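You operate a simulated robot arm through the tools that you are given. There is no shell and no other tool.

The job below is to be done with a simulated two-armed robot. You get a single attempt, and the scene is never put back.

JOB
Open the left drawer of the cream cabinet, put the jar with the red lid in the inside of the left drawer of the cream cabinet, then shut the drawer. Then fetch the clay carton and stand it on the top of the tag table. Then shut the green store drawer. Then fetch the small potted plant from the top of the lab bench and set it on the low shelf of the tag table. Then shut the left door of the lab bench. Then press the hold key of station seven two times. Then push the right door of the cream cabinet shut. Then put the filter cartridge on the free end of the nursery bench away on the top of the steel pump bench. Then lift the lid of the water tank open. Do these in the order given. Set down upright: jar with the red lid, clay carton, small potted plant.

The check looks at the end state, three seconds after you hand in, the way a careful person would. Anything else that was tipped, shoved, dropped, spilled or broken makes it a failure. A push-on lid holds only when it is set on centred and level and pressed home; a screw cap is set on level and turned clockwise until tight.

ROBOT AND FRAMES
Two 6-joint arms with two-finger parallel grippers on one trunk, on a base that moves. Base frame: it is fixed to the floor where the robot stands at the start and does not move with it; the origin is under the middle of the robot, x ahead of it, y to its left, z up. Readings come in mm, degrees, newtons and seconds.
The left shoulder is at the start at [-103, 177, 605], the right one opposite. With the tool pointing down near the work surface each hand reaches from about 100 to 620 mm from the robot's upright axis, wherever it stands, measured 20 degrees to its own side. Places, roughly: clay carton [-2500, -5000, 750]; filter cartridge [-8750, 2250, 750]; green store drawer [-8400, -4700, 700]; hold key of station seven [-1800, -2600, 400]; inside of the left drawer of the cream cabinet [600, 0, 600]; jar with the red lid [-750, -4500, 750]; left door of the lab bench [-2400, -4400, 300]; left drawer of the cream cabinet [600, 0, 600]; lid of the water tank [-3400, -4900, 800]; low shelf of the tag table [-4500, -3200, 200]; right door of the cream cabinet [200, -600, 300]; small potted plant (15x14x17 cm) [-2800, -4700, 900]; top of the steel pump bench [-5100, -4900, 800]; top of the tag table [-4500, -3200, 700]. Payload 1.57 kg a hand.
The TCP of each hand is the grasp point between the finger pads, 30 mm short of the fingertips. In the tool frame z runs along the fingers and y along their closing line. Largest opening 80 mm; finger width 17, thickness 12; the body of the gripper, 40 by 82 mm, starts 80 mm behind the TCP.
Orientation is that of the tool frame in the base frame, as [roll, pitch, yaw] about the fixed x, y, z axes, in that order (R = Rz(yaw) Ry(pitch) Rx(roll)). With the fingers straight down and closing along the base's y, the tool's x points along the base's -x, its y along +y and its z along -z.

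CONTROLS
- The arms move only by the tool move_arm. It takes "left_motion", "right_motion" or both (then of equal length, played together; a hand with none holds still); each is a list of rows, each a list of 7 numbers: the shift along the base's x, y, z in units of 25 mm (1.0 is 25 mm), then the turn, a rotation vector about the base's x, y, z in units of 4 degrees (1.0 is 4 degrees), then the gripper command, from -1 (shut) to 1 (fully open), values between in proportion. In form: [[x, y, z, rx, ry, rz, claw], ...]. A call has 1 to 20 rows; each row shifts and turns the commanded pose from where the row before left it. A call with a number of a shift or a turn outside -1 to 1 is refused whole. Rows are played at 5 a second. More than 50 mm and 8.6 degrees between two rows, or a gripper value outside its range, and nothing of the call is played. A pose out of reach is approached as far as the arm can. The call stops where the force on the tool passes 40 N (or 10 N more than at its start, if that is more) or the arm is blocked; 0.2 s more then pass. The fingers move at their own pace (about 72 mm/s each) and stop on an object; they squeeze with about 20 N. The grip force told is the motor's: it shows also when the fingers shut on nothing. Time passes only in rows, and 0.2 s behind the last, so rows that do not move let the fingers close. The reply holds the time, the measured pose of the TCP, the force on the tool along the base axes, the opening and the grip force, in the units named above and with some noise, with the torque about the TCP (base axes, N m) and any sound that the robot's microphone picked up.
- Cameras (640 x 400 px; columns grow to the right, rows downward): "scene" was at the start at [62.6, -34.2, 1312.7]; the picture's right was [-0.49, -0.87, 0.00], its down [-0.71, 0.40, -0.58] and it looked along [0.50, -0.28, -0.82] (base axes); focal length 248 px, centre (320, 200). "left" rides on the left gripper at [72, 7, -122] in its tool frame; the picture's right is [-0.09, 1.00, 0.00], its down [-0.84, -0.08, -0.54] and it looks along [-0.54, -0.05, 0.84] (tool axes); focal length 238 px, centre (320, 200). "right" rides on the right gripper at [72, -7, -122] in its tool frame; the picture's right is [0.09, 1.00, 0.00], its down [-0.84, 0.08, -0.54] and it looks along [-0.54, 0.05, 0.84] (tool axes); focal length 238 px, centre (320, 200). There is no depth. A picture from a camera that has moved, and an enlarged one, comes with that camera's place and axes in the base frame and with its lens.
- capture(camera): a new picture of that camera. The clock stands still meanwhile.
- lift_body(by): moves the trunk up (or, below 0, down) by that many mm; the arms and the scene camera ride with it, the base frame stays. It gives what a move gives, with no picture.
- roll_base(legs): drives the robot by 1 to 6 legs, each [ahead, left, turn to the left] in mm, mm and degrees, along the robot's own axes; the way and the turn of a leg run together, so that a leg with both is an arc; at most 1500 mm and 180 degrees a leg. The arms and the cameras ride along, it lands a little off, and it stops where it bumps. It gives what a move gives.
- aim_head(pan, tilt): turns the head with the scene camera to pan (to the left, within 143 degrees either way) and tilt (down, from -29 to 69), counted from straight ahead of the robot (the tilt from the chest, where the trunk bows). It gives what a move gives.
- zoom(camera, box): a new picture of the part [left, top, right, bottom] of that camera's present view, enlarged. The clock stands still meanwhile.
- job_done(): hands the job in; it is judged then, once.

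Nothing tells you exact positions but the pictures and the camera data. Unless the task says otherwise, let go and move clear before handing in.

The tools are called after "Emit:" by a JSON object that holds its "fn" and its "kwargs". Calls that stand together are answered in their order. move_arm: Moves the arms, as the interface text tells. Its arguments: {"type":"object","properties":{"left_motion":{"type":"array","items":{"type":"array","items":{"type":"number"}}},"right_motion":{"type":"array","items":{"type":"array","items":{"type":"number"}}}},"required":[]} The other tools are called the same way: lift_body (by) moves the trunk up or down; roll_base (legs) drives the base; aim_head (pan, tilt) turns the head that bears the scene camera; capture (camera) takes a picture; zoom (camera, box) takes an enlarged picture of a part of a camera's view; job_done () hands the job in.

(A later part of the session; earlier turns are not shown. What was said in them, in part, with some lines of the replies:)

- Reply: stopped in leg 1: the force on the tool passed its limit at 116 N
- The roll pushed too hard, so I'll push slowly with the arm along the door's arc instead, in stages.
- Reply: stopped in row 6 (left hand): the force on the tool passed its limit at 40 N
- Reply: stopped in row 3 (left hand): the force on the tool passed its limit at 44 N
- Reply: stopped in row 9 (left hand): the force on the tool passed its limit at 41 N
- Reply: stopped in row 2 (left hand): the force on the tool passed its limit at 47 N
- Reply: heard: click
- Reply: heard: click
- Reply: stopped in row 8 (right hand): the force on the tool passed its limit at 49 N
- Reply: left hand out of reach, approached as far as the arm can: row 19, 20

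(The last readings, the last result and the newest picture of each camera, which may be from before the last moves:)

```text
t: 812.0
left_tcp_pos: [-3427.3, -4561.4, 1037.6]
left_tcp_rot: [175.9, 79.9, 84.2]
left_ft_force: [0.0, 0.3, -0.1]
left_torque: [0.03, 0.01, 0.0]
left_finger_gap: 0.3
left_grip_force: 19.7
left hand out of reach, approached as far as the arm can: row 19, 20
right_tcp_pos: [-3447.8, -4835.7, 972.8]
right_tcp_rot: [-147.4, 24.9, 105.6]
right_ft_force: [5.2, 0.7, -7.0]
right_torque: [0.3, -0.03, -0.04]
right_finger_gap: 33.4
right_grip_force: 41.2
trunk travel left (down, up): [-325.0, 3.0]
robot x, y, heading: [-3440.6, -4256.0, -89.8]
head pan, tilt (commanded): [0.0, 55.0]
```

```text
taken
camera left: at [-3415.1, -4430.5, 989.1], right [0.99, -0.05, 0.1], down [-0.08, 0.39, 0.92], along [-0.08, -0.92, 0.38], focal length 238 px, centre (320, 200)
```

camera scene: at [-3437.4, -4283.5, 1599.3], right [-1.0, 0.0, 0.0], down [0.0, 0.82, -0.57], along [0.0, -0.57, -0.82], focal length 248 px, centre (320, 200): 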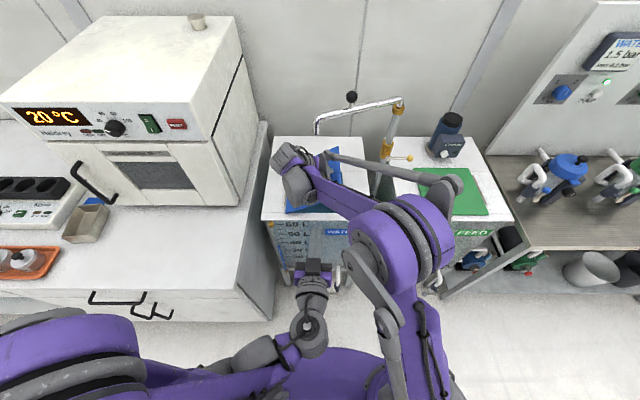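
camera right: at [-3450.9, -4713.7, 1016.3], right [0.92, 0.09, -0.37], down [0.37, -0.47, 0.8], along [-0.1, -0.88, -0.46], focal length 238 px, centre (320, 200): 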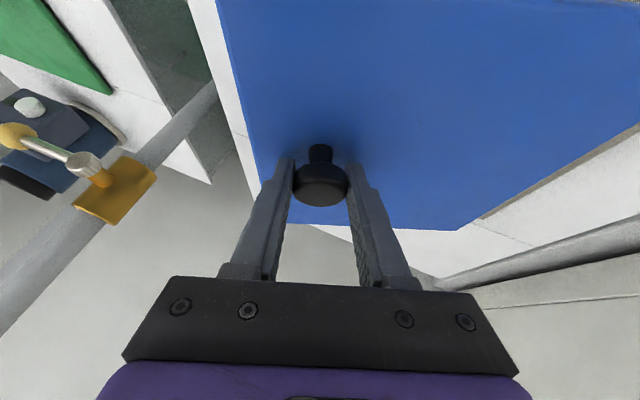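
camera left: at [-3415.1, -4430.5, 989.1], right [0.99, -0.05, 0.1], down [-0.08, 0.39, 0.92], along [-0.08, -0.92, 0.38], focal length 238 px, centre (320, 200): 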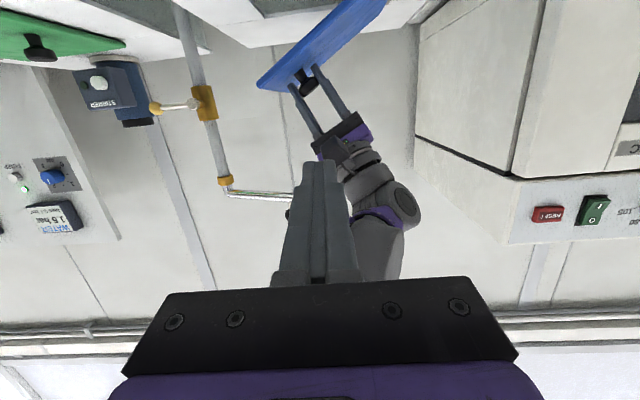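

The left hand is nearly level. I'll move it forward a bit, finish levelling it and bring it down to z≈868 in front of the tank.

Emit:
{"fn": "move_arm", "kwargs": {"left_motion": [[-0.05, -0.5, -0.3, -0.2, 0, 0, -1], [-0.05, -0.5, -0.4, -0.25, 0, 0, -1], [-0.05, -0.4, -0.6, -0.25, 0, 0, -1], [-0.05, -0.3, -0.7, -0.25, 0, 0, -1], [-0.05, -0.3, -0.7, -0.25, 0, 0, -1], [-0.05, -0.3, -0.7, -0.25, 0, 0, -1], [-0.05, -0.3, -0.7, -0.25, 0, 0, -1], [-0.05, -0.3, -0.7, -0.25, 0, 0, -1], [-0.05, 0, -0.7, -0.25, 0, 0, -1], [-0.05, 0, -0.7, -0.25, 0, 0, -1], [0, 0, 0, 0, 0, 0, -1]]}}

Emit:
{"fn": "capture", "kwargs": {"camera": "left"}}

Emit:
{"fn": "capture", "kwargs": {"camera": "scene"}}

```text
t: 814.4
left_tcp_pos: [-3439.9, -4653.6, 1052.3]
left_tcp_rot: [114.8, 88.9, 23.3]
left_ft_force: [1.1, -0.9, -0.3]
left_torque: [0.03, -0.01, 0.0]
left_finger_gap: 0.1
left_grip_force: 20.1
left hand out of reach, approached as far as the arm can: row 1, 2, 3, 4, 5, 6, 7, 8, 9, 10
right_tcp_pos: [-3448.1, -4836.3, 972.8]
right_tcp_rot: [-147.4, 25.0, 105.5]
right_ft_force: [6.7, 2.2, -7.0]
right_torque: [0.03, -0.15, 0.06]
right_finger_gap: 33.1
right_grip_force: 41.1
trunk travel left (down, up): [-325.0, 3.0]
robot x, y, heading: [-3441.6, -4256.0, -89.9]
head pan, tilt (commanded): [0.0, 55.0]
```

```text
taken
camera left: at [-3428.4, -4533.8, 982.4], right [0.99, -0.03, 0.11], down [-0.08, 0.54, 0.84], along [-0.08, -0.84, 0.53], focal length 238 px, centre (320, 200)
```

left: 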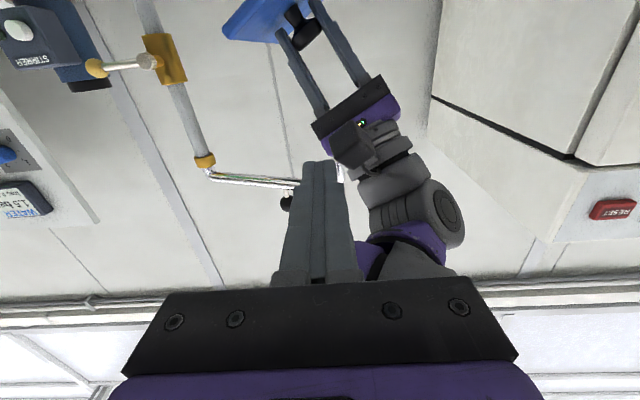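

```text
taken
camera scene: at [-3437.0, -4283.3, 1599.3], right [-1.0, 0.0, 0.0], down [0.0, 0.82, -0.57], along [0.0, -0.57, -0.82], focal length 248 px, centre (320, 200)
```

scene: 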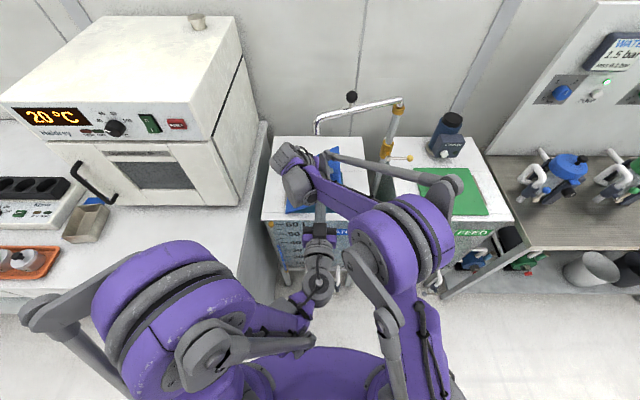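

The level hand can't get low enough with the trunk this high. Better: use the left hand on the knob for the whole swing. I'll withdraw the left hand, lower the lid again and release the right hand.

Emit:
{"fn": "move_arm", "kwargs": {"left_motion": [[0.3, 0.3, 0, 0.9, 0, 0, -1], [0.3, 0.3, 0, 0.9, 0, 0, -1], [0.3, 0.3, 0.1, 0.9, 0, 0, -1], [0.3, 0.2, 0.1, 0.9, 0, 0, -1], [0.3, 0.2, 0.2, 0.9, 0, 0, -1], [0.3, 0.1, 0.2, 0.9, 0, 0, -1], [0.3, 0, 0.2, 0.9, 0, 0, -1], [0.3, 0, 0.2, 0.9, 0, 0, -1], [0.3, 0, 0.2, 0.9, 0, 0, -1], [0.3, 0, 0.2, 0.9, 0, 0, -1], [0.3, 0, 0.2, 0.9, 0, 0, -1], [0.3, 0, 0.2, 0.9, 0, 0, -1], [0.3, 0, 0.2, 0.9, 0, 0, -1], [0.3, 0, 0.2, 0.9, 0, 0, -1], [0.3, 0, 0.2, 0.9, 0, 0, -1], [0.3, 0, 0.2, 0.9, 0, 0, -1]]}}

Emit:
{"fn": "capture", "kwargs": {"camera": "scene"}}

```text
t: 817.8
left_tcp_pos: [-3320.4, -4617.8, 1119.2]
left_tcp_rot: [-179.0, 32.2, 88.7]
left_ft_force: [-0.6, 0.3, 0.0]
left_torque: [-0.01, -0.02, 0.01]
left_finger_gap: 0.1
left_grip_force: 20.5
right_tcp_pos: [-3447.7, -4836.9, 972.5]
right_tcp_rot: [-147.5, 24.9, 105.6]
right_ft_force: [7.0, 1.9, -7.0]
right_torque: [0.04, -0.18, 0.02]
right_finger_gap: 33.1
right_grip_force: 40.6
trunk travel left (down, up): [-325.0, 3.0]
robot x, y, heading: [-3436.7, -4256.7, -89.9]
head pan, tilt (commanded): [0.0, 55.0]
```

```text
taken
camera scene: at [-3437.2, -4283.4, 1599.3], right [-1.0, 0.0, 0.0], down [0.0, 0.82, -0.57], along [0.0, -0.57, -0.82], focal length 248 px, centre (320, 200)
```

scene: 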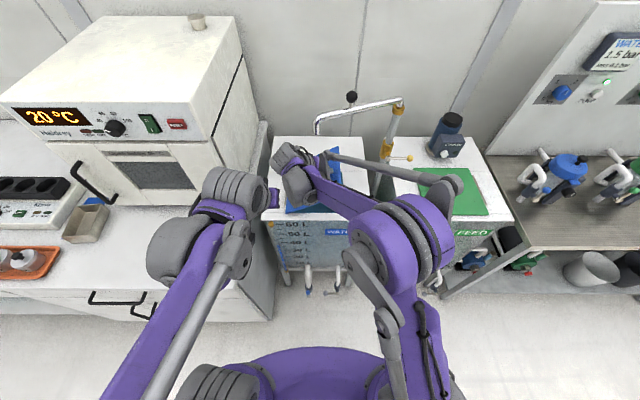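

Emit:
{"fn": "move_arm", "kwargs": {"right_motion": [[-0.21, 0, -0.256, 0, -0.625, 0, -1], [-0.21, 0, -0.256, 0, -0.625, 0, -1], [-0.186, 0, -0.272, 0, -0.625, 0, -1], [-0.186, 0, -0.272, 0, -0.625, 0, -1], [-0.162, 0, -0.286, 0, -0.625, 0, -1], [-0.162, 0, -0.286, 0, -0.625, 0, -1], [-0.136, 0, -0.302, 0, -0.625, 0, -1], [-0.136, 0, -0.302, 0, -0.625, 0, -1], [-0.11, 0, -0.31, 0, -0.625, 0, -1], [-0.11, 0, -0.31, 0, -0.625, 0, -1], [-0.082, 0, -0.31, 0, -0.625, 0, -1], [-0.06, 0, -0.2, 0, -0.4, 0, -1]]}}

Emit:
{"fn": "capture", "kwargs": {"camera": "right"}}

```text
t: 820.4
left_tcp_pos: [-3319.0, -4620.0, 1118.2]
left_tcp_rot: [-179.0, 32.1, 88.7]
left_ft_force: [0.5, 0.2, 0.6]
left_torque: [-0.02, -0.01, 0.01]
left_finger_gap: 0.1
left_grip_force: 20.0
right_tcp_pos: [-3491.8, -4835.1, 887.2]
right_tcp_rot: [-179.9, 29.2, 90.3]
right_ft_force: [1.9, -14.1, -0.2]
right_torque: [-0.32, -0.25, -0.05]
right_finger_gap: 33.0
right_grip_force: 40.9
trunk travel left (down, up): [-325.0, 3.0]
robot x, y, heading: [-3442.4, -4253.8, -89.8]
head pan, tilt (commanded): [0.0, 55.0]
```

```text
taken
camera right: at [-3498.8, -4713.3, 959.3], right [1.0, 0.09, -0.05], down [0.08, -0.47, 0.88], along [0.05, -0.88, -0.47], focal length 238 px, centre (320, 200)
```

right: 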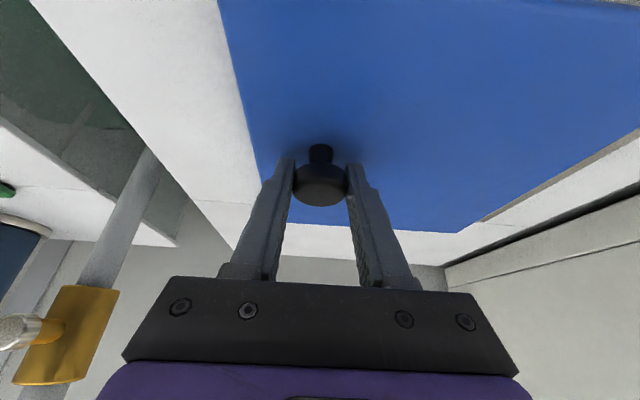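

The lid is back down. I'll release the knob and move the right hand clear to the right.

Emit:
{"fn": "move_arm", "kwargs": {"right_motion": [[0, 0, 0, 0, 0, 0, 0], [0, 0, 0, 0, 0, 0, 0.6], [0, 0, 0, 0, 0, 0, 0.6], [0, 0, 0.5, 0, 0, 0, 0.6], [0, 0, 0.8, 0, 0, 0, 0.6], [0, 0, 0.8, 0, 0, 0, 0.6], [-0.3, 0.6, 0.6, 0, 0, 0, 0.6], [-0.5, 0.8, 0.3, 0.5, 0, 0, 0.6], [-0.5, 0.8, 0.3, 0.5, 0, 0, 0.6], [-0.5, 0.8, 0.3, 0.5, 0, 0, 0.6], [-0.5, 0.8, 0.3, 0.5, 0, 0, 0.6], [-0.5, 0.8, 0.3, 0.5, 0, 0, 0.6], [-0.5, 0.8, 0, 0.5, 0, 0, 0.6], [-0.5, 0.8, 0, 0.5, 0, 0, 0.6], [-0.5, 0.8, 0, 0.5, 0, 0, 0.6], [-0.5, 0.8, 0, 0.5, 0, 0, 0.6]]}}

Emit:
{"fn": "capture", "kwargs": {"camera": "scene"}}

```text
t: 823.8
left_tcp_pos: [-3319.5, -4618.5, 1118.4]
left_tcp_rot: [-179.0, 32.1, 88.7]
left_ft_force: [0.5, -0.4, -0.4]
left_torque: [-0.01, 0.01, 0.03]
left_finger_gap: 0.2
left_grip_force: 20.2
right_tcp_pos: [-3611.3, -4639.1, 994.2]
right_tcp_rot: [179.9, 11.0, 90.3]
right_ft_force: [-0.1, 0.8, 0.5]
right_torque: [-0.02, -0.01, -0.01]
right_finger_gap: 63.9
right_grip_force: 0.1
trunk travel left (down, up): [-325.0, 3.0]
robot x, y, heading: [-3434.4, -4254.1, -90.0]
head pan, tilt (commanded): [0.0, 55.0]
```

```text
taken
camera scene: at [-3438.3, -4282.2, 1599.3], right [-1.0, 0.0, 0.0], down [0.0, 0.82, -0.57], along [0.0, -0.57, -0.82], focal length 248 px, centre (320, 200)
```

scene: 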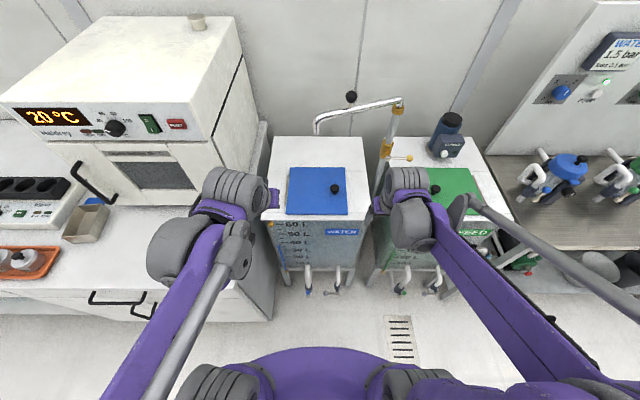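

The lid is flat again and both hands are free. Now I'll bring the left hand, tilted 30°, over the knob.

Emit:
{"fn": "move_arm", "kwargs": {"left_motion": [[-0.575, -0.6, -0.3, 0.04, 0, 0, 0.5], [-0.575, -0.6, -0.4, 0.04, 0, 0, 0.5], [-0.575, -0.7, -0.5, 0.04, 0, 0, 0.5], [-0.575, -0.7, -0.6, 0.04, 0, 0, 0.5], [-0.575, -0.75, -0.6, 0.04, 0, 0, 0.5], [-0.575, -0.75, -0.6, 0.04, 0, 0, 0.5], [-0.575, -0.75, -0.6, 0.04, 0, 0, 0.5], [-0.575, -0.75, -0.6, 0.04, 0, 0, 0.5], [-0.575, -0.75, -0.6, 0.04, 0, 0, 0.5], [-0.575, -0.8, -0.6, 0.04, 0, 0, 0.5], [-0.575, -0.8, -0.6, 0.04, 0, 0, 0.5], [-0.575, -0.8, -0.6, 0.04, 0, 0, 0.5], [0, 0, 0, 0, 0, 0, 0.5]]}}

Emit:
{"fn": "capture", "kwargs": {"camera": "left"}}

Emit:
{"fn": "capture", "kwargs": {"camera": "scene"}}

```text
t: 826.5
left_tcp_pos: [-3494.8, -4836.3, 953.9]
left_tcp_rot: [-178.9, 30.2, 88.8]
left_ft_force: [1.1, -0.4, 0.5]
left_torque: [0.02, -0.02, -0.03]
left_finger_gap: 60.2
left_grip_force: 0.0
right_tcp_pos: [-3611.9, -4640.3, 994.1]
right_tcp_rot: [180.0, 11.2, 90.4]
right_ft_force: [0.0, 0.2, 0.2]
right_torque: [0.01, 0.0, 0.02]
right_finger_gap: 64.0
right_grip_force: 0.0
trunk travel left (down, up): [-325.0, 3.0]
robot x, y, heading: [-3438.0, -4253.2, -89.8]
head pan, tilt (commanded): [0.0, 55.0]
```

```text
taken
camera left: at [-3483.0, -4714.6, 1023.4], right [0.99, -0.11, 0.03], down [-0.08, -0.45, 0.89], along [-0.09, -0.89, -0.45], focal length 238 px, centre (320, 200)
```

left: 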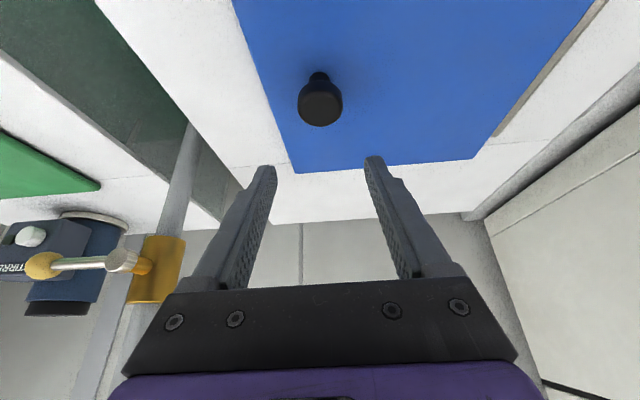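

```text
taken
camera scene: at [-3437.9, -4282.4, 1599.3], right [-1.0, 0.0, 0.0], down [0.0, 0.82, -0.57], along [0.0, -0.57, -0.82], focal length 248 px, centre (320, 200)
```

scene: 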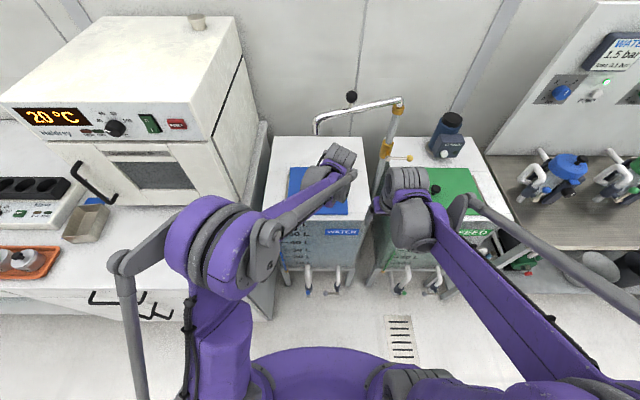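

The left hand is right over the knob. I'll lower, close on it and start the swing.

Emit:
{"fn": "move_arm", "kwargs": {"left_motion": [[0.05, 0, -0.75, 0, 0, 0, 0.5], [0.03, 0, -0.75, 0, 0, 0, 0.5], [0, 0, -0.75, 0, 0, 0, 0.5], [0, 0, -0.45, 0, 0, 0, 0.5], [0, 0, 0, 0, 0, 0, 0.5], [0, 0, 0, 0, 0, 0, -0.3], [0, 0, 0, 0, 0, 0, -1], [0, 0, 0, 0, 0, 0, -1], [0, 0, 0, 0, 0, 0, -1]]}}

Emit:
{"fn": "capture", "kwargs": {"camera": "left"}}

```text
t: 828.5
left_tcp_pos: [-3492.2, -4838.6, 886.4]
left_tcp_rot: [-178.9, 30.1, 88.7]
left_ft_force: [-6.3, -1.2, -2.1]
left_torque: [-0.06, 0.17, -0.08]
left_finger_gap: 33.0
left_grip_force: 41.0
right_tcp_pos: [-3612.9, -4640.0, 993.5]
right_tcp_rot: [-180.0, 11.2, 90.4]
right_ft_force: [0.7, 0.5, -0.1]
right_torque: [0.0, 0.01, 0.01]
right_finger_gap: 63.9
right_grip_force: 0.1
trunk travel left (down, up): [-325.0, 3.0]
robot x, y, heading: [-3437.6, -4257.0, -90.0]
head pan, tilt (commanded): [0.0, 55.0]
```

```text
taken
camera left: at [-3480.7, -4716.1, 955.6], right [0.99, -0.11, 0.03], down [-0.08, -0.45, 0.89], along [-0.09, -0.89, -0.45], focal length 238 px, centre (320, 200)
```

left: 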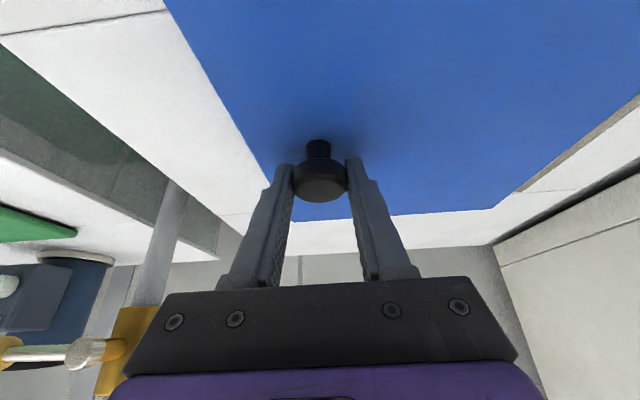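

The knob is held by the left hand. I'll swing the lid up along its arc, first to 30°.

Emit:
{"fn": "move_arm", "kwargs": {"left_motion": [[0.082, 0, 0.32, 0, 0.625, 0, -1], [0.082, 0, 0.32, 0, 0.625, 0, -1], [0.11, 0, 0.31, 0, 0.625, 0, -1], [0.11, 0, 0.31, 0, 0.625, 0, -1], [0.136, 0, 0.302, 0, 0.625, 0, -1], [0.136, 0, 0.302, 0, 0.625, 0, -1], [0.162, 0, 0.286, 0, 0.625, 0, -1], [0.162, 0, 0.286, 0, 0.625, 0, -1], [0.186, 0, 0.272, 0, 0.625, 0, -1], [0.186, 0, 0.272, 0, 0.625, 0, -1], [0.21, 0, 0.256, 0, 0.625, 0, -1], [0.21, 0, 0.256, 0, 0.625, 0, -1]]}}

Emit:
{"fn": "capture", "kwargs": {"camera": "left"}}

Emit:
{"fn": "capture", "kwargs": {"camera": "scene"}}

```text
t: 831.1
left_tcp_pos: [-3446.2, -4837.5, 973.5]
left_tcp_rot: [-145.0, 26.5, 105.2]
left_ft_force: [-6.5, -6.8, 3.6]
left_torque: [0.01, 0.2, 0.09]
left_finger_gap: 32.8
left_grip_force: 41.2
right_tcp_pos: [-3612.2, -4641.0, 994.2]
right_tcp_rot: [-180.0, 11.0, 90.3]
right_ft_force: [-0.6, 0.0, 0.3]
right_torque: [-0.01, 0.03, 0.03]
right_finger_gap: 64.1
right_grip_force: 0.1
trunk travel left (down, up): [-325.0, 3.0]
robot x, y, heading: [-3440.0, -4254.4, -90.0]
head pan, tilt (commanded): [0.0, 55.0]
```

```text
taken
camera left: at [-3403.1, -4716.1, 1027.3], right [0.88, -0.11, -0.47], down [0.38, -0.45, 0.81], along [-0.3, -0.89, -0.35], focal length 238 px, centre (320, 200)
```

left: 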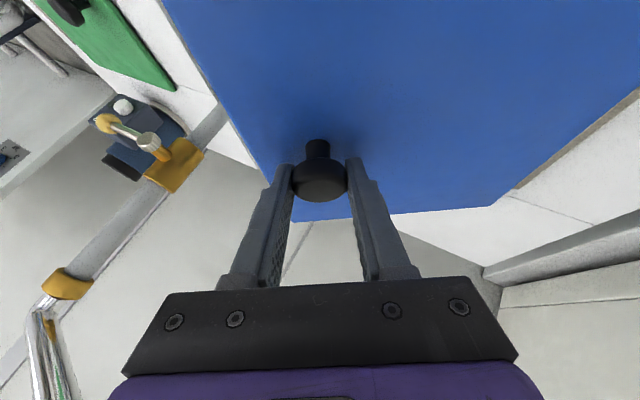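

```text
taken
camera scene: at [-3439.1, -4283.6, 1599.3], right [-1.0, 0.0, 0.0], down [0.0, 0.82, -0.57], along [0.0, -0.57, -0.82], focal length 248 px, centre (320, 200)
```

scene: 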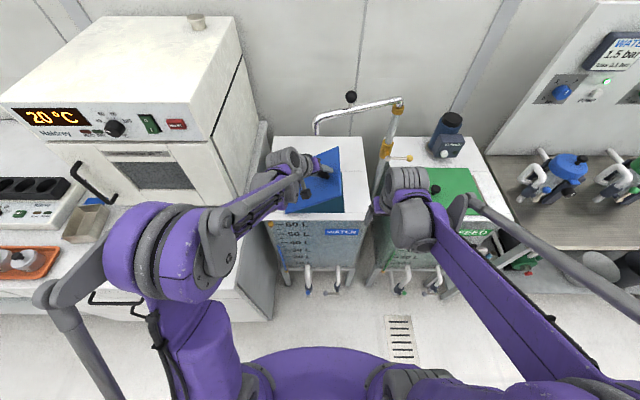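

The lid is at 30° with little force. I'll continue to about 55°.

Emit:
{"fn": "move_arm", "kwargs": {"left_motion": [[0.232, 0, 0.234, 0, 0.625, 0, -1], [0.232, 0, 0.234, 0, 0.625, 0, -1], [0.25, 0, 0.216, 0, 0.625, 0, -1], [0.25, 0, 0.216, 0, 0.625, 0, -1], [0.268, 0, 0.192, 0, 0.625, 0, -1], [0.268, 0, 0.192, 0, 0.625, 0, -1], [0.284, 0, 0.168, 0, 0.625, 0, -1], [0.284, 0, 0.168, 0, 0.625, 0, -1], [0.296, 0, 0.142, 0, 0.625, 0, -1], [0.296, 0, 0.142, 0, 0.625, 0, -1]]}}

Emit:
{"fn": "capture", "kwargs": {"camera": "left"}}

Emit:
{"fn": "capture", "kwargs": {"camera": "scene"}}

```text
t: 833.4
left_tcp_pos: [-3378.6, -4838.7, 1020.1]
left_tcp_rot: [-119.8, 17.6, 114.9]
left_ft_force: [9.8, 4.4, -26.0]
left_torque: [0.05, -0.2, -0.22]
left_finger_gap: 33.0
left_grip_force: 41.4
right_tcp_pos: [-3609.6, -4641.0, 993.0]
right_tcp_rot: [180.0, 10.9, 90.5]
right_ft_force: [-0.1, -0.3, -0.6]
right_torque: [0.0, 0.0, 0.0]
right_finger_gap: 64.0
right_grip_force: 0.0
trunk travel left (down, up): [-325.0, 3.0]
robot x, y, heading: [-3437.1, -4253.6, -89.6]
head pan, tilt (commanded): [0.0, 55.0]
```

```text
taken
camera left: at [-3314.9, -4716.3, 1050.9], right [0.6, -0.11, -0.8], down [0.68, -0.45, 0.57], along [-0.42, -0.89, -0.19], focal length 238 px, centre (320, 200)
```

left: 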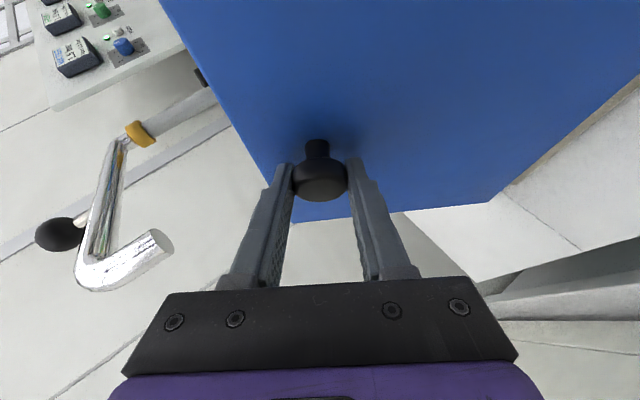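

```text
taken
camera scene: at [-3435.7, -4284.8, 1599.0], right [-1.0, 0.0, 0.0], down [0.0, 0.82, -0.57], along [0.0, -0.57, -0.82], focal length 248 px, centre (320, 200)
```

scene: 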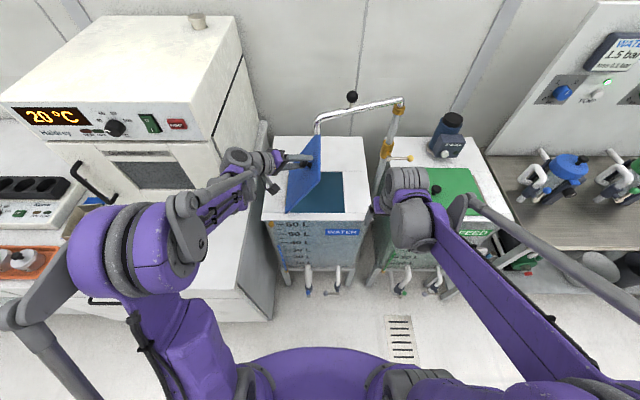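

The lid is at about 57° and clear of the spout. The hand pulls slightly outward, so I'll ease toward the hinge and go on to about 80°.

Emit:
{"fn": "move_arm", "kwargs": {"left_motion": [[0.024, 0, -0.06, 0, 0, 0, -1], [0.31, 0, 0.106, 0, 0.625, 0, -1], [0.31, 0, 0.106, 0, 0.625, 0, -1], [0.316, 0, 0.08, 0, 0.625, 0, -1], [0.316, 0, 0.08, 0, 0.625, 0, -1], [0.324, 0, 0.048, 0, 0.625, 0, -1], [0.324, 0, 0.048, 0, 0.625, 0, -1], [0.33, 0, 0.024, 0, 0.625, 0, -1], [0.33, 0, 0.024, 0, 0.625, 0, -1]]}}

Emit:
{"fn": "capture", "kwargs": {"camera": "left"}}

Emit:
{"fn": "capture", "kwargs": {"camera": "scene"}}

```text
t: 835.4
left_tcp_pos: [-3315.6, -4838.7, 1031.2]
left_tcp_rot: [-101.3, 8.5, 119.0]
left_ft_force: [-0.6, 9.9, -18.7]
left_torque: [0.12, 0.04, -0.44]
left_finger_gap: 33.2
left_grip_force: 41.1
right_tcp_pos: [-3610.1, -4639.8, 992.9]
right_tcp_rot: [180.0, 11.1, 90.4]
right_ft_force: [-0.2, 0.4, 0.0]
right_torque: [0.01, -0.03, 0.02]
right_finger_gap: 63.7
right_grip_force: 0.0
trunk travel left (down, up): [-325.0, 3.0]
robot x, y, heading: [-3439.6, -4258.6, -89.9]
head pan, tilt (commanded): [0.0, 55.0]
```

```text
taken
camera left: at [-3246.0, -4716.6, 1038.9], right [0.29, -0.11, -0.95], down [0.84, -0.45, 0.3], along [-0.46, -0.89, -0.04], focal length 238 px, centre (320, 200)
```

left: 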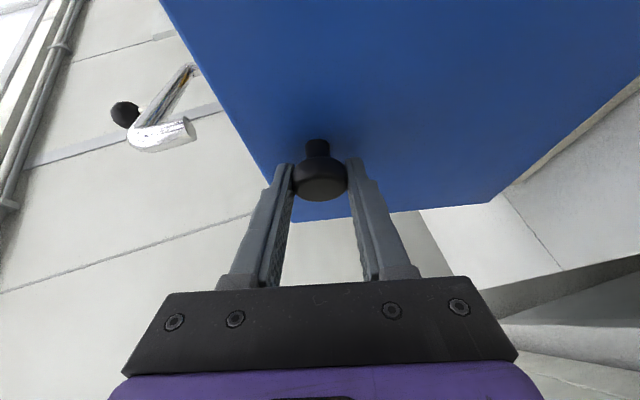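

```text
taken
camera scene: at [-3437.6, -4283.2, 1599.2], right [-1.0, 0.0, 0.0], down [0.0, 0.82, -0.57], along [0.0, -0.57, -0.82], focal length 248 px, centre (320, 200)
```

scene: 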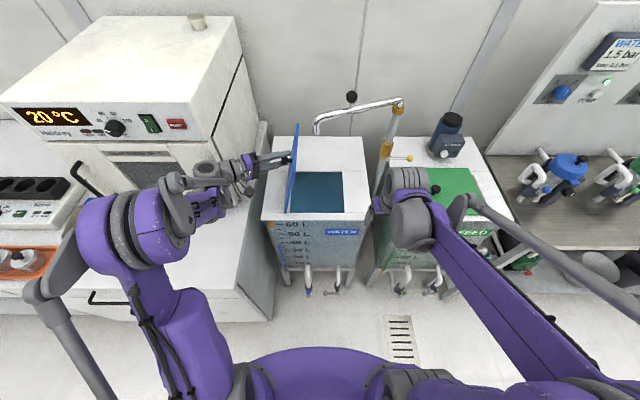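

About 77° now. I'll continue past vertical, watching for the hinge's stop.

Emit:
{"fn": "move_arm", "kwargs": {"left_motion": [[0, 0, -0.05, 0, 0, 0, -1], [0.33, 0, -0.006, 0, 0.625, 0, -1], [0.33, 0, -0.006, 0, 0.625, 0, -1], [0.33, 0, -0.036, 0, 0.625, 0, -1], [0.33, 0, -0.036, 0, 0.625, 0, -1], [0.324, 0, -0.064, 0, 0.625, 0, -1], [0.324, 0, -0.064, 0, 0.625, 0, -1]]}}

Emit:
{"fn": "capture", "kwargs": {"camera": "left"}}

Emit:
{"fn": "capture", "kwargs": {"camera": "scene"}}

```text
t: 837.0
left_tcp_pos: [-3268.1, -4838.7, 1025.7]
left_tcp_rot: [-88.4, 1.3, 120.3]
left_ft_force: [-12.9, -1.3, -1.8]
left_torque: [0.25, -1.65, 2.98]
left_finger_gap: 32.7
left_grip_force: 41.8
right_tcp_pos: [-3613.6, -4640.2, 993.0]
right_tcp_rot: [179.8, 11.1, 90.4]
right_ft_force: [-0.4, 0.7, 0.1]
right_torque: [-0.02, 0.01, 0.02]
right_finger_gap: 63.9
right_grip_force: 0.1
trunk travel left (down, up): [-325.0, 3.0]
robot x, y, heading: [-3439.7, -4254.4, -89.9]
head pan, tilt (commanded): [0.0, 55.0]
```

```text
taken
camera left: at [-3200.2, -4716.4, 1015.2], right [0.03, -0.11, -0.99], down [0.89, -0.45, 0.08], along [-0.45, -0.89, 0.08], focal length 238 px, centre (320, 200)
```

left: 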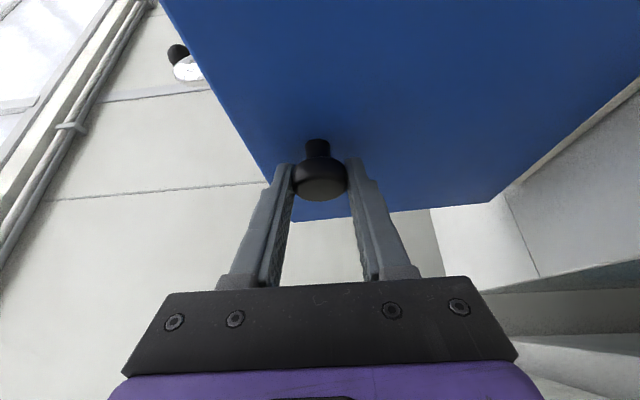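

```text
taken
camera scene: at [-3441.3, -4283.6, 1599.3], right [-1.0, 0.0, 0.0], down [0.0, 0.82, -0.57], along [0.0, -0.57, -0.82], focal length 248 px, centre (320, 200)
```

scene: 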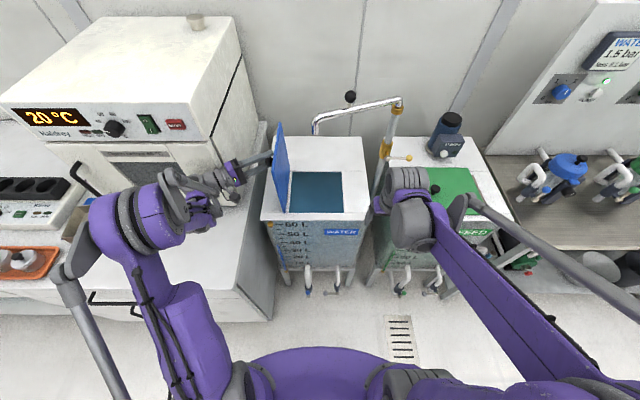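

The lid is standing about vertical and some torque is building, perhaps its stop. I'll make one more small step and read the loads.

Emit:
{"fn": "move_arm", "kwargs": {"left_motion": [[0.2, 0, -0.04, 0, 0.3, 0, -1], [0, 0, 0, 0, 0, 0, -1]]}}

Emit:
{"fn": "zoom", "kwargs": {"camera": "scene", "box": [180, 100, 360, 240]}}

```text
t: 837.5
left_tcp_pos: [-3267.5, -4838.2, 1026.0]
left_tcp_rot: [-87.4, 0.6, 120.0]
left_ft_force: [-36.3, 0.2, -2.7]
left_torque: [0.66, -1.83, 5.98]
left_finger_gap: 32.9
left_grip_force: 41.1
right_tcp_pos: [-3615.7, -4639.6, 992.3]
right_tcp_rot: [179.8, 11.1, 90.2]
right_ft_force: [0.5, 0.2, 0.5]
right_torque: [0.03, 0.01, -0.01]
right_finger_gap: 64.2
right_grip_force: 0.1
trunk travel left (down, up): [-325.0, 3.0]
robot x, y, heading: [-3440.4, -4253.8, -90.0]
head pan, tilt (commanded): [0.0, 55.0]
```

```text
2.86 times, centred on (270, 170) of scene
camera zoom: at [-3444.8, -4283.3, 1599.3], right [-1.0, 0.0, 0.0], down [0.0, 0.82, -0.57], along [0.0, -0.57, -0.82], focal length 709 px, centre (463, 286)
```

zoom: 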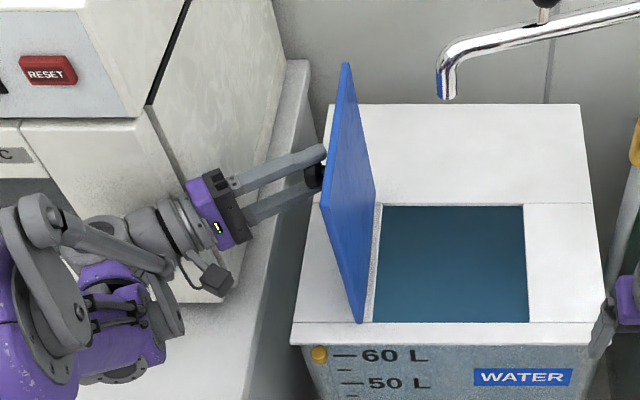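

The lid is about 93°, just past vertical, and the load comes from the hand itself (its camera meeting the forearm), so I'll relax that last step and then ease the grip while watching whether the lid stays.

Emit:
{"fn": "move_arm", "kwargs": {"left_motion": [[-0.1, 0, 0.02, 0, -0.2, 0, -1], [0, 0, 0, 0, 0, 0, -1]]}}

Emit:
{"fn": "move_arm", "kwargs": {"left_motion": [[0, 0, 0, 0, 0, 0, -0.1], [0, 0, 0, 0, 0, 0, 0], [0, 0, 0, 0, 0, 0, 0]]}}

Emit:
{"fn": "zoom", "kwargs": {"camera": "scene", "box": [180, 100, 360, 240]}}

Emit:
{"fn": "capture", "kwargs": {"camera": "left"}}

```text
t: 838.1
left_tcp_pos: [-3266.6, -4837.4, 1025.0]
left_tcp_rot: [-88.2, 0.9, 120.1]
left_ft_force: [-27.0, 2.3, -12.3]
left_torque: [-0.43, 2.32, 3.71]
left_finger_gap: 33.3
left_grip_force: 41.0
right_tcp_pos: [-3613.1, -4640.6, 993.4]
right_tcp_rot: [180.0, 11.1, 90.3]
right_ft_force: [-0.1, 0.2, -0.1]
right_torque: [0.05, 0.0, -0.01]
right_finger_gap: 64.1
right_grip_force: 0.0
trunk travel left (down, up): [-325.0, 3.0]
robot x, y, heading: [-3438.7, -4255.4, -89.9]
head pan, tilt (commanded): [0.0, 55.0]
```

```text
t: 839.0
left_tcp_pos: [-3263.1, -4835.9, 1026.6]
left_tcp_rot: [-88.0, 1.1, 120.5]
left_ft_force: [-2.7, 11.3, 5.2]
left_torque: [0.24, -0.75, 1.64]
left_finger_gap: 40.0
left_grip_force: 0.1
right_tcp_pos: [-3611.6, -4639.5, 993.8]
right_tcp_rot: [179.9, 11.3, 90.5]
right_ft_force: [0.1, 0.3, 0.6]
right_torque: [0.02, 0.01, -0.03]
right_finger_gap: 64.2
right_grip_force: 0.1
trunk travel left (down, up): [-325.0, 3.0]
robot x, y, heading: [-3439.1, -4253.6, -89.9]
head pan, tilt (commanded): [0.0, 55.0]
```

```text
2.86 times, centred on (270, 170) of scene
camera zoom: at [-3438.8, -4280.4, 1599.4], right [-1.0, 0.0, 0.0], down [0.0, 0.82, -0.57], along [0.0, -0.57, -0.82], focal length 709 px, centre (463, 286)
```

zoom: 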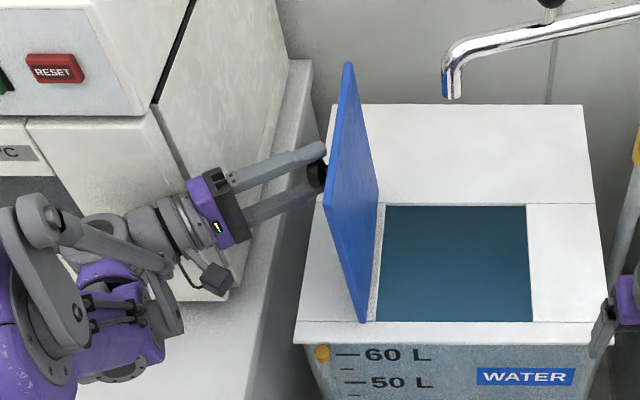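

```text
taken
camera left: at [-3195.2, -4713.4, 1015.3], right [0.02, -0.11, -0.99], down [0.89, -0.45, 0.07], along [-0.45, -0.89, 0.09], focal length 238 px, centre (320, 200)
```

left: 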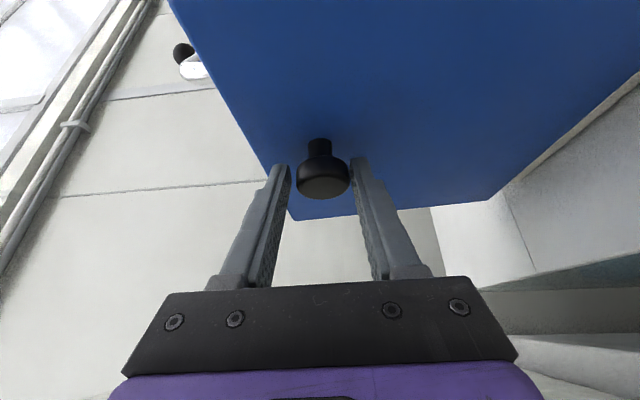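

The lid stays put with the knob loose. I'll open wider and slide the hand straight back toward me (+y), away from lid and oven.

Emit:
{"fn": "move_arm", "kwargs": {"left_motion": [[0, 0, 0, 0, 0, 0, 0.5], [0, 0, 0, 0, 0, 0, 0.5], [0, 0.15, 0, 0, 0, 0, 0.5], [0, 0.3, 0, 0, 0, 0, 0.5], [0.05, 0.5, 0, 0, 0, 0, 0.5], [0.05, 0.6, 0, 0, 0, 0, 0.5]]}}

Emit:
{"fn": "zoom", "kwargs": {"camera": "scene", "box": [180, 100, 360, 240]}}

Emit:
{"fn": "capture", "kwargs": {"camera": "left"}}

```text
t: 840.4
left_tcp_pos: [-3262.1, -4797.9, 1023.9]
left_tcp_rot: [-87.9, 1.0, 120.2]
left_ft_force: [0.5, 0.6, 1.1]
left_torque: [0.03, -0.01, 0.01]
left_finger_gap: 59.8
left_grip_force: 0.0
right_tcp_pos: [-3612.1, -4640.3, 993.1]
right_tcp_rot: [-180.0, 11.2, 90.4]
right_ft_force: [-0.7, -0.2, 0.2]
right_torque: [0.02, 0.0, -0.02]
right_finger_gap: 63.9
right_grip_force: 0.0
trunk travel left (down, up): [-325.0, 3.0]
robot x, y, heading: [-3438.8, -4254.6, -89.7]
head pan, tilt (commanded): [0.0, 55.0]
```

```text
2.86 times, centred on (270, 170) of scene
camera zoom: at [-3438.3, -4282.5, 1599.3], right [-1.0, 0.0, 0.0], down [0.0, 0.82, -0.57], along [0.0, -0.57, -0.82], focal length 709 px, centre (463, 286)
```

zoom: 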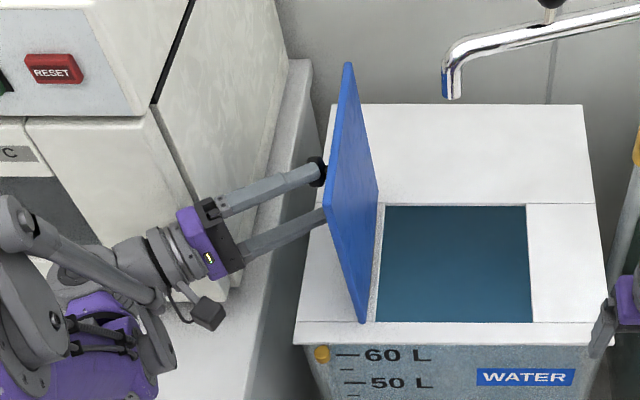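

```text
taken
camera left: at [-3193.9, -4675.2, 1012.4], right [0.02, -0.11, -0.99], down [0.89, -0.45, 0.07], along [-0.45, -0.89, 0.09], focal length 238 px, centre (320, 200)
```

left: 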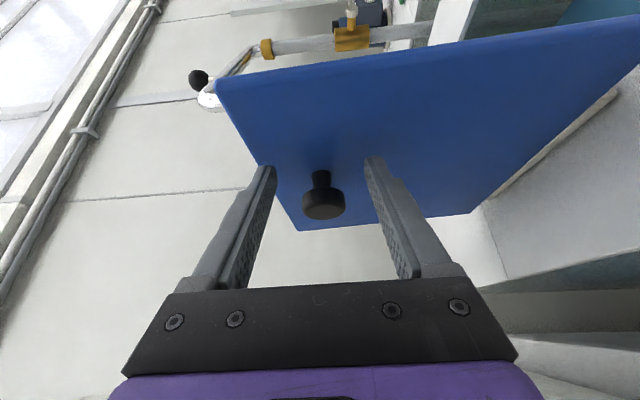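

The lid stands open on its own against its stop and all loads are zero. I'll withdraw the left hand further, then turn it back to normal.

Emit:
{"fn": "move_arm", "kwargs": {"left_motion": [[0.1, 0.8, 0, 0, 0, 0, 0.5], [0.1, 0.8, 0, 0, 0, 0, 0.5], [0.1, 0.8, 0, 0, 0, 0, 0.5], [0.1, 0.8, 0.1, 0, 0, 0, 0.5], [0, 0.6, 0.3, 0, -0.5, 0, 0.5], [0, 0.4, 0.3, 0, -0.9, 0, 0.5], [0, 0.2, 0.3, 0, -0.9, 0, 0.5], [0, 0, 0.3, 0, -0.9, 0, 0.5], [0, 0, 0.3, 0, -0.9, 0, 0.5], [0, 0, 0.3, 0, -0.9, 0, 0.5], [0, 0, 0.3, 0, -0.9, 0, 0.5], [0, 0, 0.3, 0, -0.9, 0, 0.5], [0, 0, 0.3, 0, -0.9, 0, 0.5], [0, 0, 0, 0, -0.9, 0, 0.5], [0, 0, 0, 0, -0.9, 0, 0.5], [0, 0, 0, 0, -0.9, 0, 0.5], [0, 0, 0, 0, -0.9, 0, 0.5], [0, 0, 0, 0, -0.9, 0, 0.5], [0, 0, 0, 0, -0.9, 0, 0.5]]}}

Emit:
{"fn": "capture", "kwargs": {"camera": "scene"}}

Emit:
{"fn": "zoom", "kwargs": {"camera": "scene", "box": [220, 90, 400, 230]}}

```text
t: 844.4
left_tcp_pos: [-3251.4, -4687.1, 1094.5]
left_tcp_rot: [-136.6, 24.1, 108.8]
left_ft_force: [-0.3, 0.1, 1.2]
left_torque: [0.05, -0.01, -0.04]
left_finger_gap: 60.0
left_grip_force: 0.0
right_tcp_pos: [-3612.0, -4639.5, 992.9]
right_tcp_rot: [-180.0, 11.2, 90.4]
right_ft_force: [-0.6, 0.9, -0.1]
right_torque: [-0.01, 0.0, -0.04]
right_finger_gap: 64.2
right_grip_force: 0.0
trunk travel left (down, up): [-325.0, 3.0]
robot x, y, heading: [-3441.5, -4252.8, -89.9]
head pan, tilt (commanded): [0.0, 55.0]
```

```text
taken
camera scene: at [-3438.4, -4282.7, 1599.3], right [-1.0, 0.0, 0.0], down [0.0, 0.82, -0.57], along [0.0, -0.57, -0.82], focal length 248 px, centre (320, 200)
```

scene: 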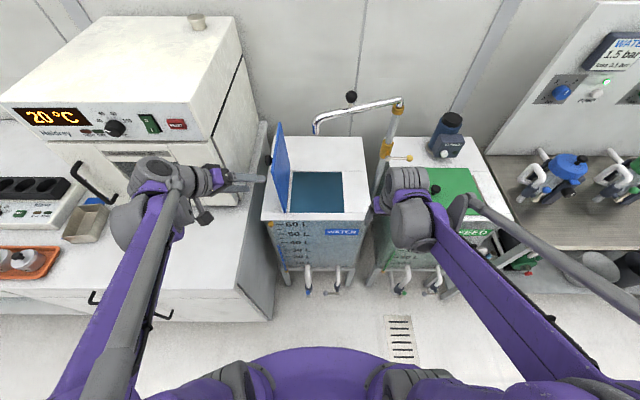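

```text
2.86 times, centred on (310, 160) of scene
camera zoom: at [-3438.4, -4282.7, 1599.3], right [-1.0, 0.0, 0.0], down [0.0, 0.82, -0.57], along [0.0, -0.57, -0.82], focal length 709 px, centre (349, 314)
```

zoom: 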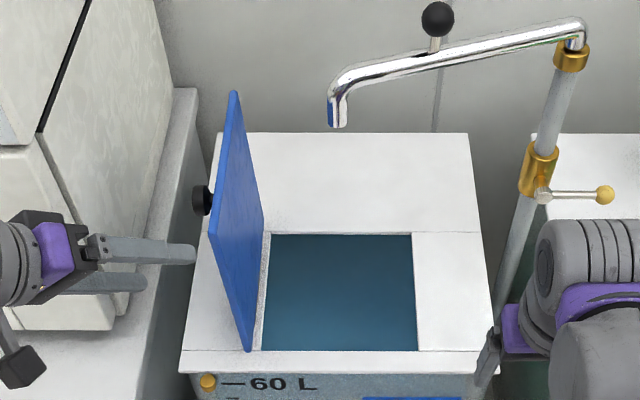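

The lid stands open at about 94°, steady. I'll back the robot clear and take a last look around.

Emit:
{"fn": "roll_base", "kwargs": {"legs": [[-400, 0, 0]]}}

Emit:
{"fn": "move_arm", "kwargs": {"left_motion": [[0, 0.4, 0, 0, -0.9, 0, 0.5], [0, 0.4, 0, 0, -0.9, 0, 0.5], [0, 0.4, 0, 0, -0.9, 0, 0.5], [0, 0.4, 0, 0, -0.9, 0, 0.5], [0, 0.4, 0, 0, -0.9, 0, 0.5], [0, 0.2, 0, 0.5, -0.9, 0, 0.5], [0, 0, 0, 0.5, -0.9, 0, 0.5], [0, 0, 0, 0.5, -0.9, 0, 0.5]]}}

Emit:
{"fn": "aim_head", "kwargs": {"pan": 0, "tilt": 35}}

Emit:
{"fn": "capture", "kwargs": {"camera": "scene"}}

Emit:
{"fn": "aim_head", "kwargs": {"pan": -35, "tilt": 30}}

Emit:
{"fn": "capture", "kwargs": {"camera": "scene"}}

Emit:
{"fn": "aim_head", "kwargs": {"pan": -130, "tilt": 30}}

Emit:
{"fn": "capture", "kwargs": {"camera": "scene"}}

```text
t: 846.9
left_tcp_pos: [-3253.0, -4273.9, 1095.8]
left_tcp_rot: [-136.5, 24.0, 108.8]
left_ft_force: [-0.5, -0.4, 0.0]
left_torque: [-0.02, 0.03, 0.02]
left_finger_gap: 60.1
left_grip_force: 0.0
right_tcp_pos: [-3611.5, -4226.5, 993.6]
right_tcp_rot: [180.0, 11.3, 90.2]
right_ft_force: [0.5, -0.6, 0.1]
right_torque: [-0.02, -0.01, -0.01]
right_finger_gap: 63.9
right_grip_force: 0.0
trunk travel left (down, up): [-325.0, 3.0]
robot x, y, heading: [-3437.5, -3841.8, -90.0]
head pan, tilt (commanded): [0.0, 55.0]
```

```text
t: 848.7
left_tcp_pos: [-3254.1, -4219.4, 1096.9]
left_tcp_rot: [-168.9, 23.9, 94.2]
left_ft_force: [-0.6, 0.4, 0.5]
left_torque: [0.0, 0.0, 0.02]
left_finger_gap: 59.9
left_grip_force: 0.0
right_tcp_pos: [-3612.1, -4226.7, 993.2]
right_tcp_rot: [179.9, 11.2, 90.3]
right_ft_force: [-0.6, 0.5, -0.3]
right_torque: [0.01, 0.01, 0.01]
right_finger_gap: 63.9
right_grip_force: 0.1
trunk travel left (down, up): [-325.0, 3.0]
robot x, y, heading: [-3442.9, -3841.0, -89.9]
head pan, tilt (commanded): [0.0, 55.0]
```

```text
t: 849.5
left_tcp_pos: [-3253.0, -4219.2, 1096.2]
left_tcp_rot: [-168.8, 24.0, 94.4]
left_ft_force: [0.3, 0.1, -0.2]
left_torque: [0.0, 0.0, 0.0]
left_finger_gap: 59.9
left_grip_force: 0.1
right_tcp_pos: [-3611.8, -4225.8, 994.6]
right_tcp_rot: [180.0, 11.1, 90.3]
right_ft_force: [0.3, 0.5, 0.3]
right_torque: [-0.04, 0.04, -0.01]
right_finger_gap: 63.9
right_grip_force: 0.1
trunk travel left (down, up): [-325.0, 3.0]
robot x, y, heading: [-3441.0, -3844.1, -89.9]
head pan, tilt (commanded): [0.0, 35.0]
```

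```text
taken
camera scene: at [-3438.2, -3884.7, 1627.5], right [-1.0, 0.0, 0.0], down [0.0, 0.57, -0.82], along [0.0, -0.82, -0.57], focal length 248 px, centre (320, 200)
```

scene: 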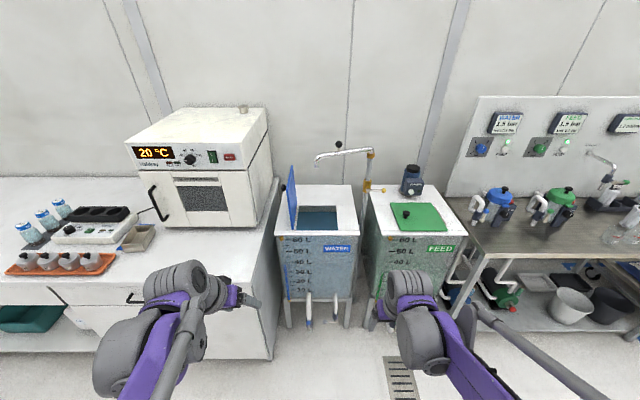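

```text
t: 850.5
left_tcp_pos: [-3254.6, -4218.7, 1095.3]
left_tcp_rot: [-168.8, 24.0, 94.3]
left_ft_force: [0.1, -0.3, 0.5]
left_torque: [0.03, 0.02, 0.02]
left_finger_gap: 60.0
left_grip_force: 0.1
right_tcp_pos: [-3612.1, -4225.5, 994.7]
right_tcp_rot: [-180.0, 11.2, 90.2]
right_ft_force: [-0.5, -0.9, 0.6]
right_torque: [0.0, -0.02, 0.0]
right_finger_gap: 64.0
right_grip_force: 0.1
trunk travel left (down, up): [-325.0, 3.0]
robot x, y, heading: [-3440.1, -3842.9, -89.9]
head pan, tilt (commanded): [-35.0, 30.0]
```

```text
taken
camera scene: at [-3490.0, -3870.6, 1635.3], right [-0.82, 0.57, 0.0], down [0.29, 0.41, -0.87], along [-0.5, -0.71, -0.5], focal length 248 px, centre (320, 200)
```

scene: 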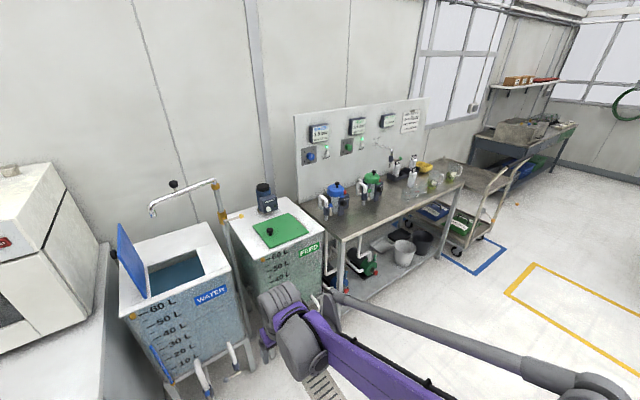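

```text
t: 852.3
left_tcp_pos: [-3254.3, -4219.1, 1094.8]
left_tcp_rot: [-168.7, 24.0, 94.3]
left_ft_force: [0.5, 0.5, -1.0]
left_torque: [0.02, -0.02, 0.04]
left_finger_gap: 60.1
left_grip_force: 0.0
right_tcp_pos: [-3613.0, -4226.0, 994.4]
right_tcp_rot: [-179.8, 11.2, 90.3]
right_ft_force: [0.2, -0.5, 0.1]
right_torque: [-0.02, 0.0, 0.01]
right_finger_gap: 63.9
right_grip_force: 0.0
trunk travel left (down, up): [-325.0, 3.0]
robot x, y, heading: [-3437.9, -3842.6, -90.0]
head pan, tilt (commanded): [-130.0, 30.0]
```

```text
taken
camera scene: at [-3507.3, -3738.4, 1635.3], right [0.64, 0.77, 0.0], down [0.38, -0.32, -0.87], along [-0.66, 0.56, -0.5], focal length 248 px, centre (320, 200)
```

scene: 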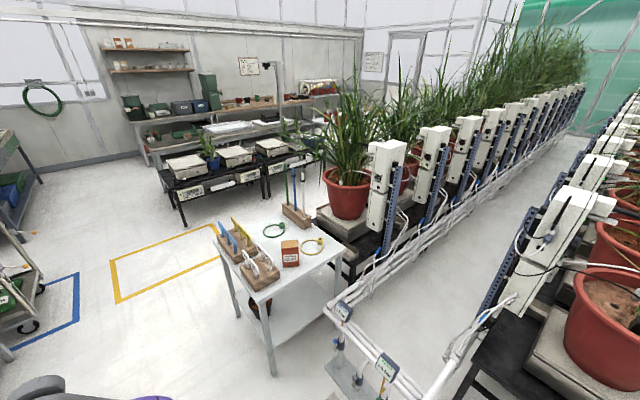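

The tank lid is open, and the carton and tag table look right. One last zoom on the cartridge and the lab bench doors.

Emit:
{"fn": "aim_head", "kwargs": {"pan": -50, "tilt": 25}}

Emit:
{"fn": "zoom", "kwargs": {"camera": "scene", "box": [180, 130, 400, 270]}}

Emit:
{"fn": "aim_head", "kwargs": {"pan": 35, "tilt": 40}}

Emit:
{"fn": "capture", "kwargs": {"camera": "scene"}}

```text
t: 853.8
left_tcp_pos: [-3253.8, -4220.1, 1095.4]
left_tcp_rot: [-168.8, 23.9, 94.3]
left_ft_force: [0.8, 0.5, -0.3]
left_torque: [0.01, 0.01, -0.02]
left_finger_gap: 60.3
left_grip_force: 0.0
right_tcp_pos: [-3612.8, -4226.6, 992.8]
right_tcp_rot: [180.0, 11.2, 90.2]
right_ft_force: [0.2, -0.2, 0.4]
right_torque: [0.0, 0.01, 0.03]
right_finger_gap: 63.8
right_grip_force: 0.1
trunk travel left (down, up): [-325.0, 3.0]
robot x, y, heading: [-3437.5, -3839.2, -90.0]
head pan, tilt (commanded): [-50.0, 25.0]
```

```text
2.86 times, centred on (290, 200) of scene
camera zoom: at [-3508.8, -3855.7, 1643.3], right [-0.64, 0.77, 0.0], down [0.32, 0.27, -0.91], along [-0.7, -0.58, -0.42], focal length 709 px, centre (406, 200)
```

zoom: 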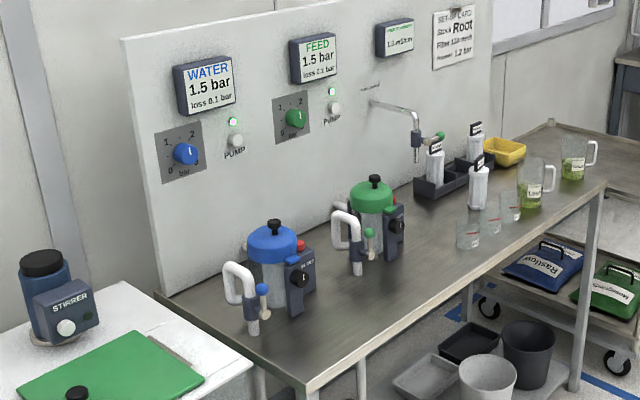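

```text
t: 855.4
left_tcp_pos: [-3254.1, -4219.1, 1095.1]
left_tcp_rot: [-168.8, 24.0, 94.2]
left_ft_force: [-0.3, 0.2, 0.0]
left_torque: [0.01, -0.04, -0.03]
left_finger_gap: 60.1
left_grip_force: 0.1
right_tcp_pos: [-3612.1, -4226.4, 993.7]
right_tcp_rot: [-179.9, 11.2, 90.3]
right_ft_force: [0.1, -0.1, 0.2]
right_torque: [0.0, 0.02, 0.01]
right_finger_gap: 63.8
right_grip_force: 0.0
trunk travel left (down, up): [-325.0, 3.0]
robot x, y, heading: [-3438.0, -3839.8, -90.1]
head pan, tilt (commanded): [35.0, 40.0]
```

```text
taken
camera scene: at [-3389.5, -3866.4, 1620.0], right [-0.82, -0.57, 0.0], down [-0.37, 0.53, -0.77], along [0.44, -0.63, -0.64], focal length 248 px, centre (320, 200)
```

scene: 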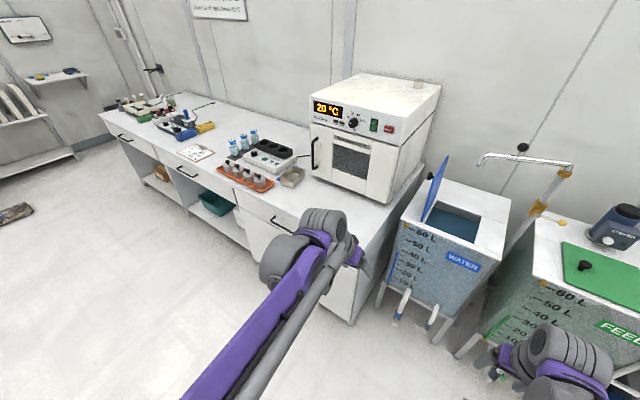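

The cartridge stands upright on the pump bench, the tank lid is open, the bench doors are shut, and both hands are empty and clear. I'm handing in the job.

Emit:
{"fn": "job_done", "kwargs": {}}

```text
The job is handed in.
```

I carried out all nine tasks in the order you gave and handed the job in. I don't have the check's result. My last pictures show the clay carton, filter cartridge and tank lid where they should be. The jar and potted plant were only checked when I set them down.

- **Cream cabinet, left drawer:** I opened it, stood the jar with the red lid upright inside, and pushed it shut until it met its stop.
- **Clay carton:** it stands upright on top of the tag table.
- **Green store drawer:** pushed in until it met its stop, flush with its neighbour.
- **Small potted plant:** it stands upright on the low shelf of the tag table, a few centimetres in from the front edge.
- **Lab bench, left door:** shut and flush with the door next to it. One push hit it harder than intended, with a brief 116 N peak on the hand; I saw no damage.
- **Station seven hold key:** pressed twice. I heard two clicks, and the display went to HOLD and back to GROSS.
- **Cream cabinet, right door:** shut and flush with the left door.
- **Filter cartridge:** it stands upright on top of the steel pump bench, in front of the black rack. On the way in, the hand or the cartridge bumped something with about 15 N, most likely the sample tap's green lever. I backed off, and the lever looked unchanged afterwards.
- **Water tank lid:** open at about 94 degrees and standing on its own. My first attempt, with the right hand, raised it partway. I lowered it again and opened it fully with the left hand. While opening it, that hand may have brushed the front of the oven; the oven looked unmoved.

Both hands were empty and clear of everything when I handed in.
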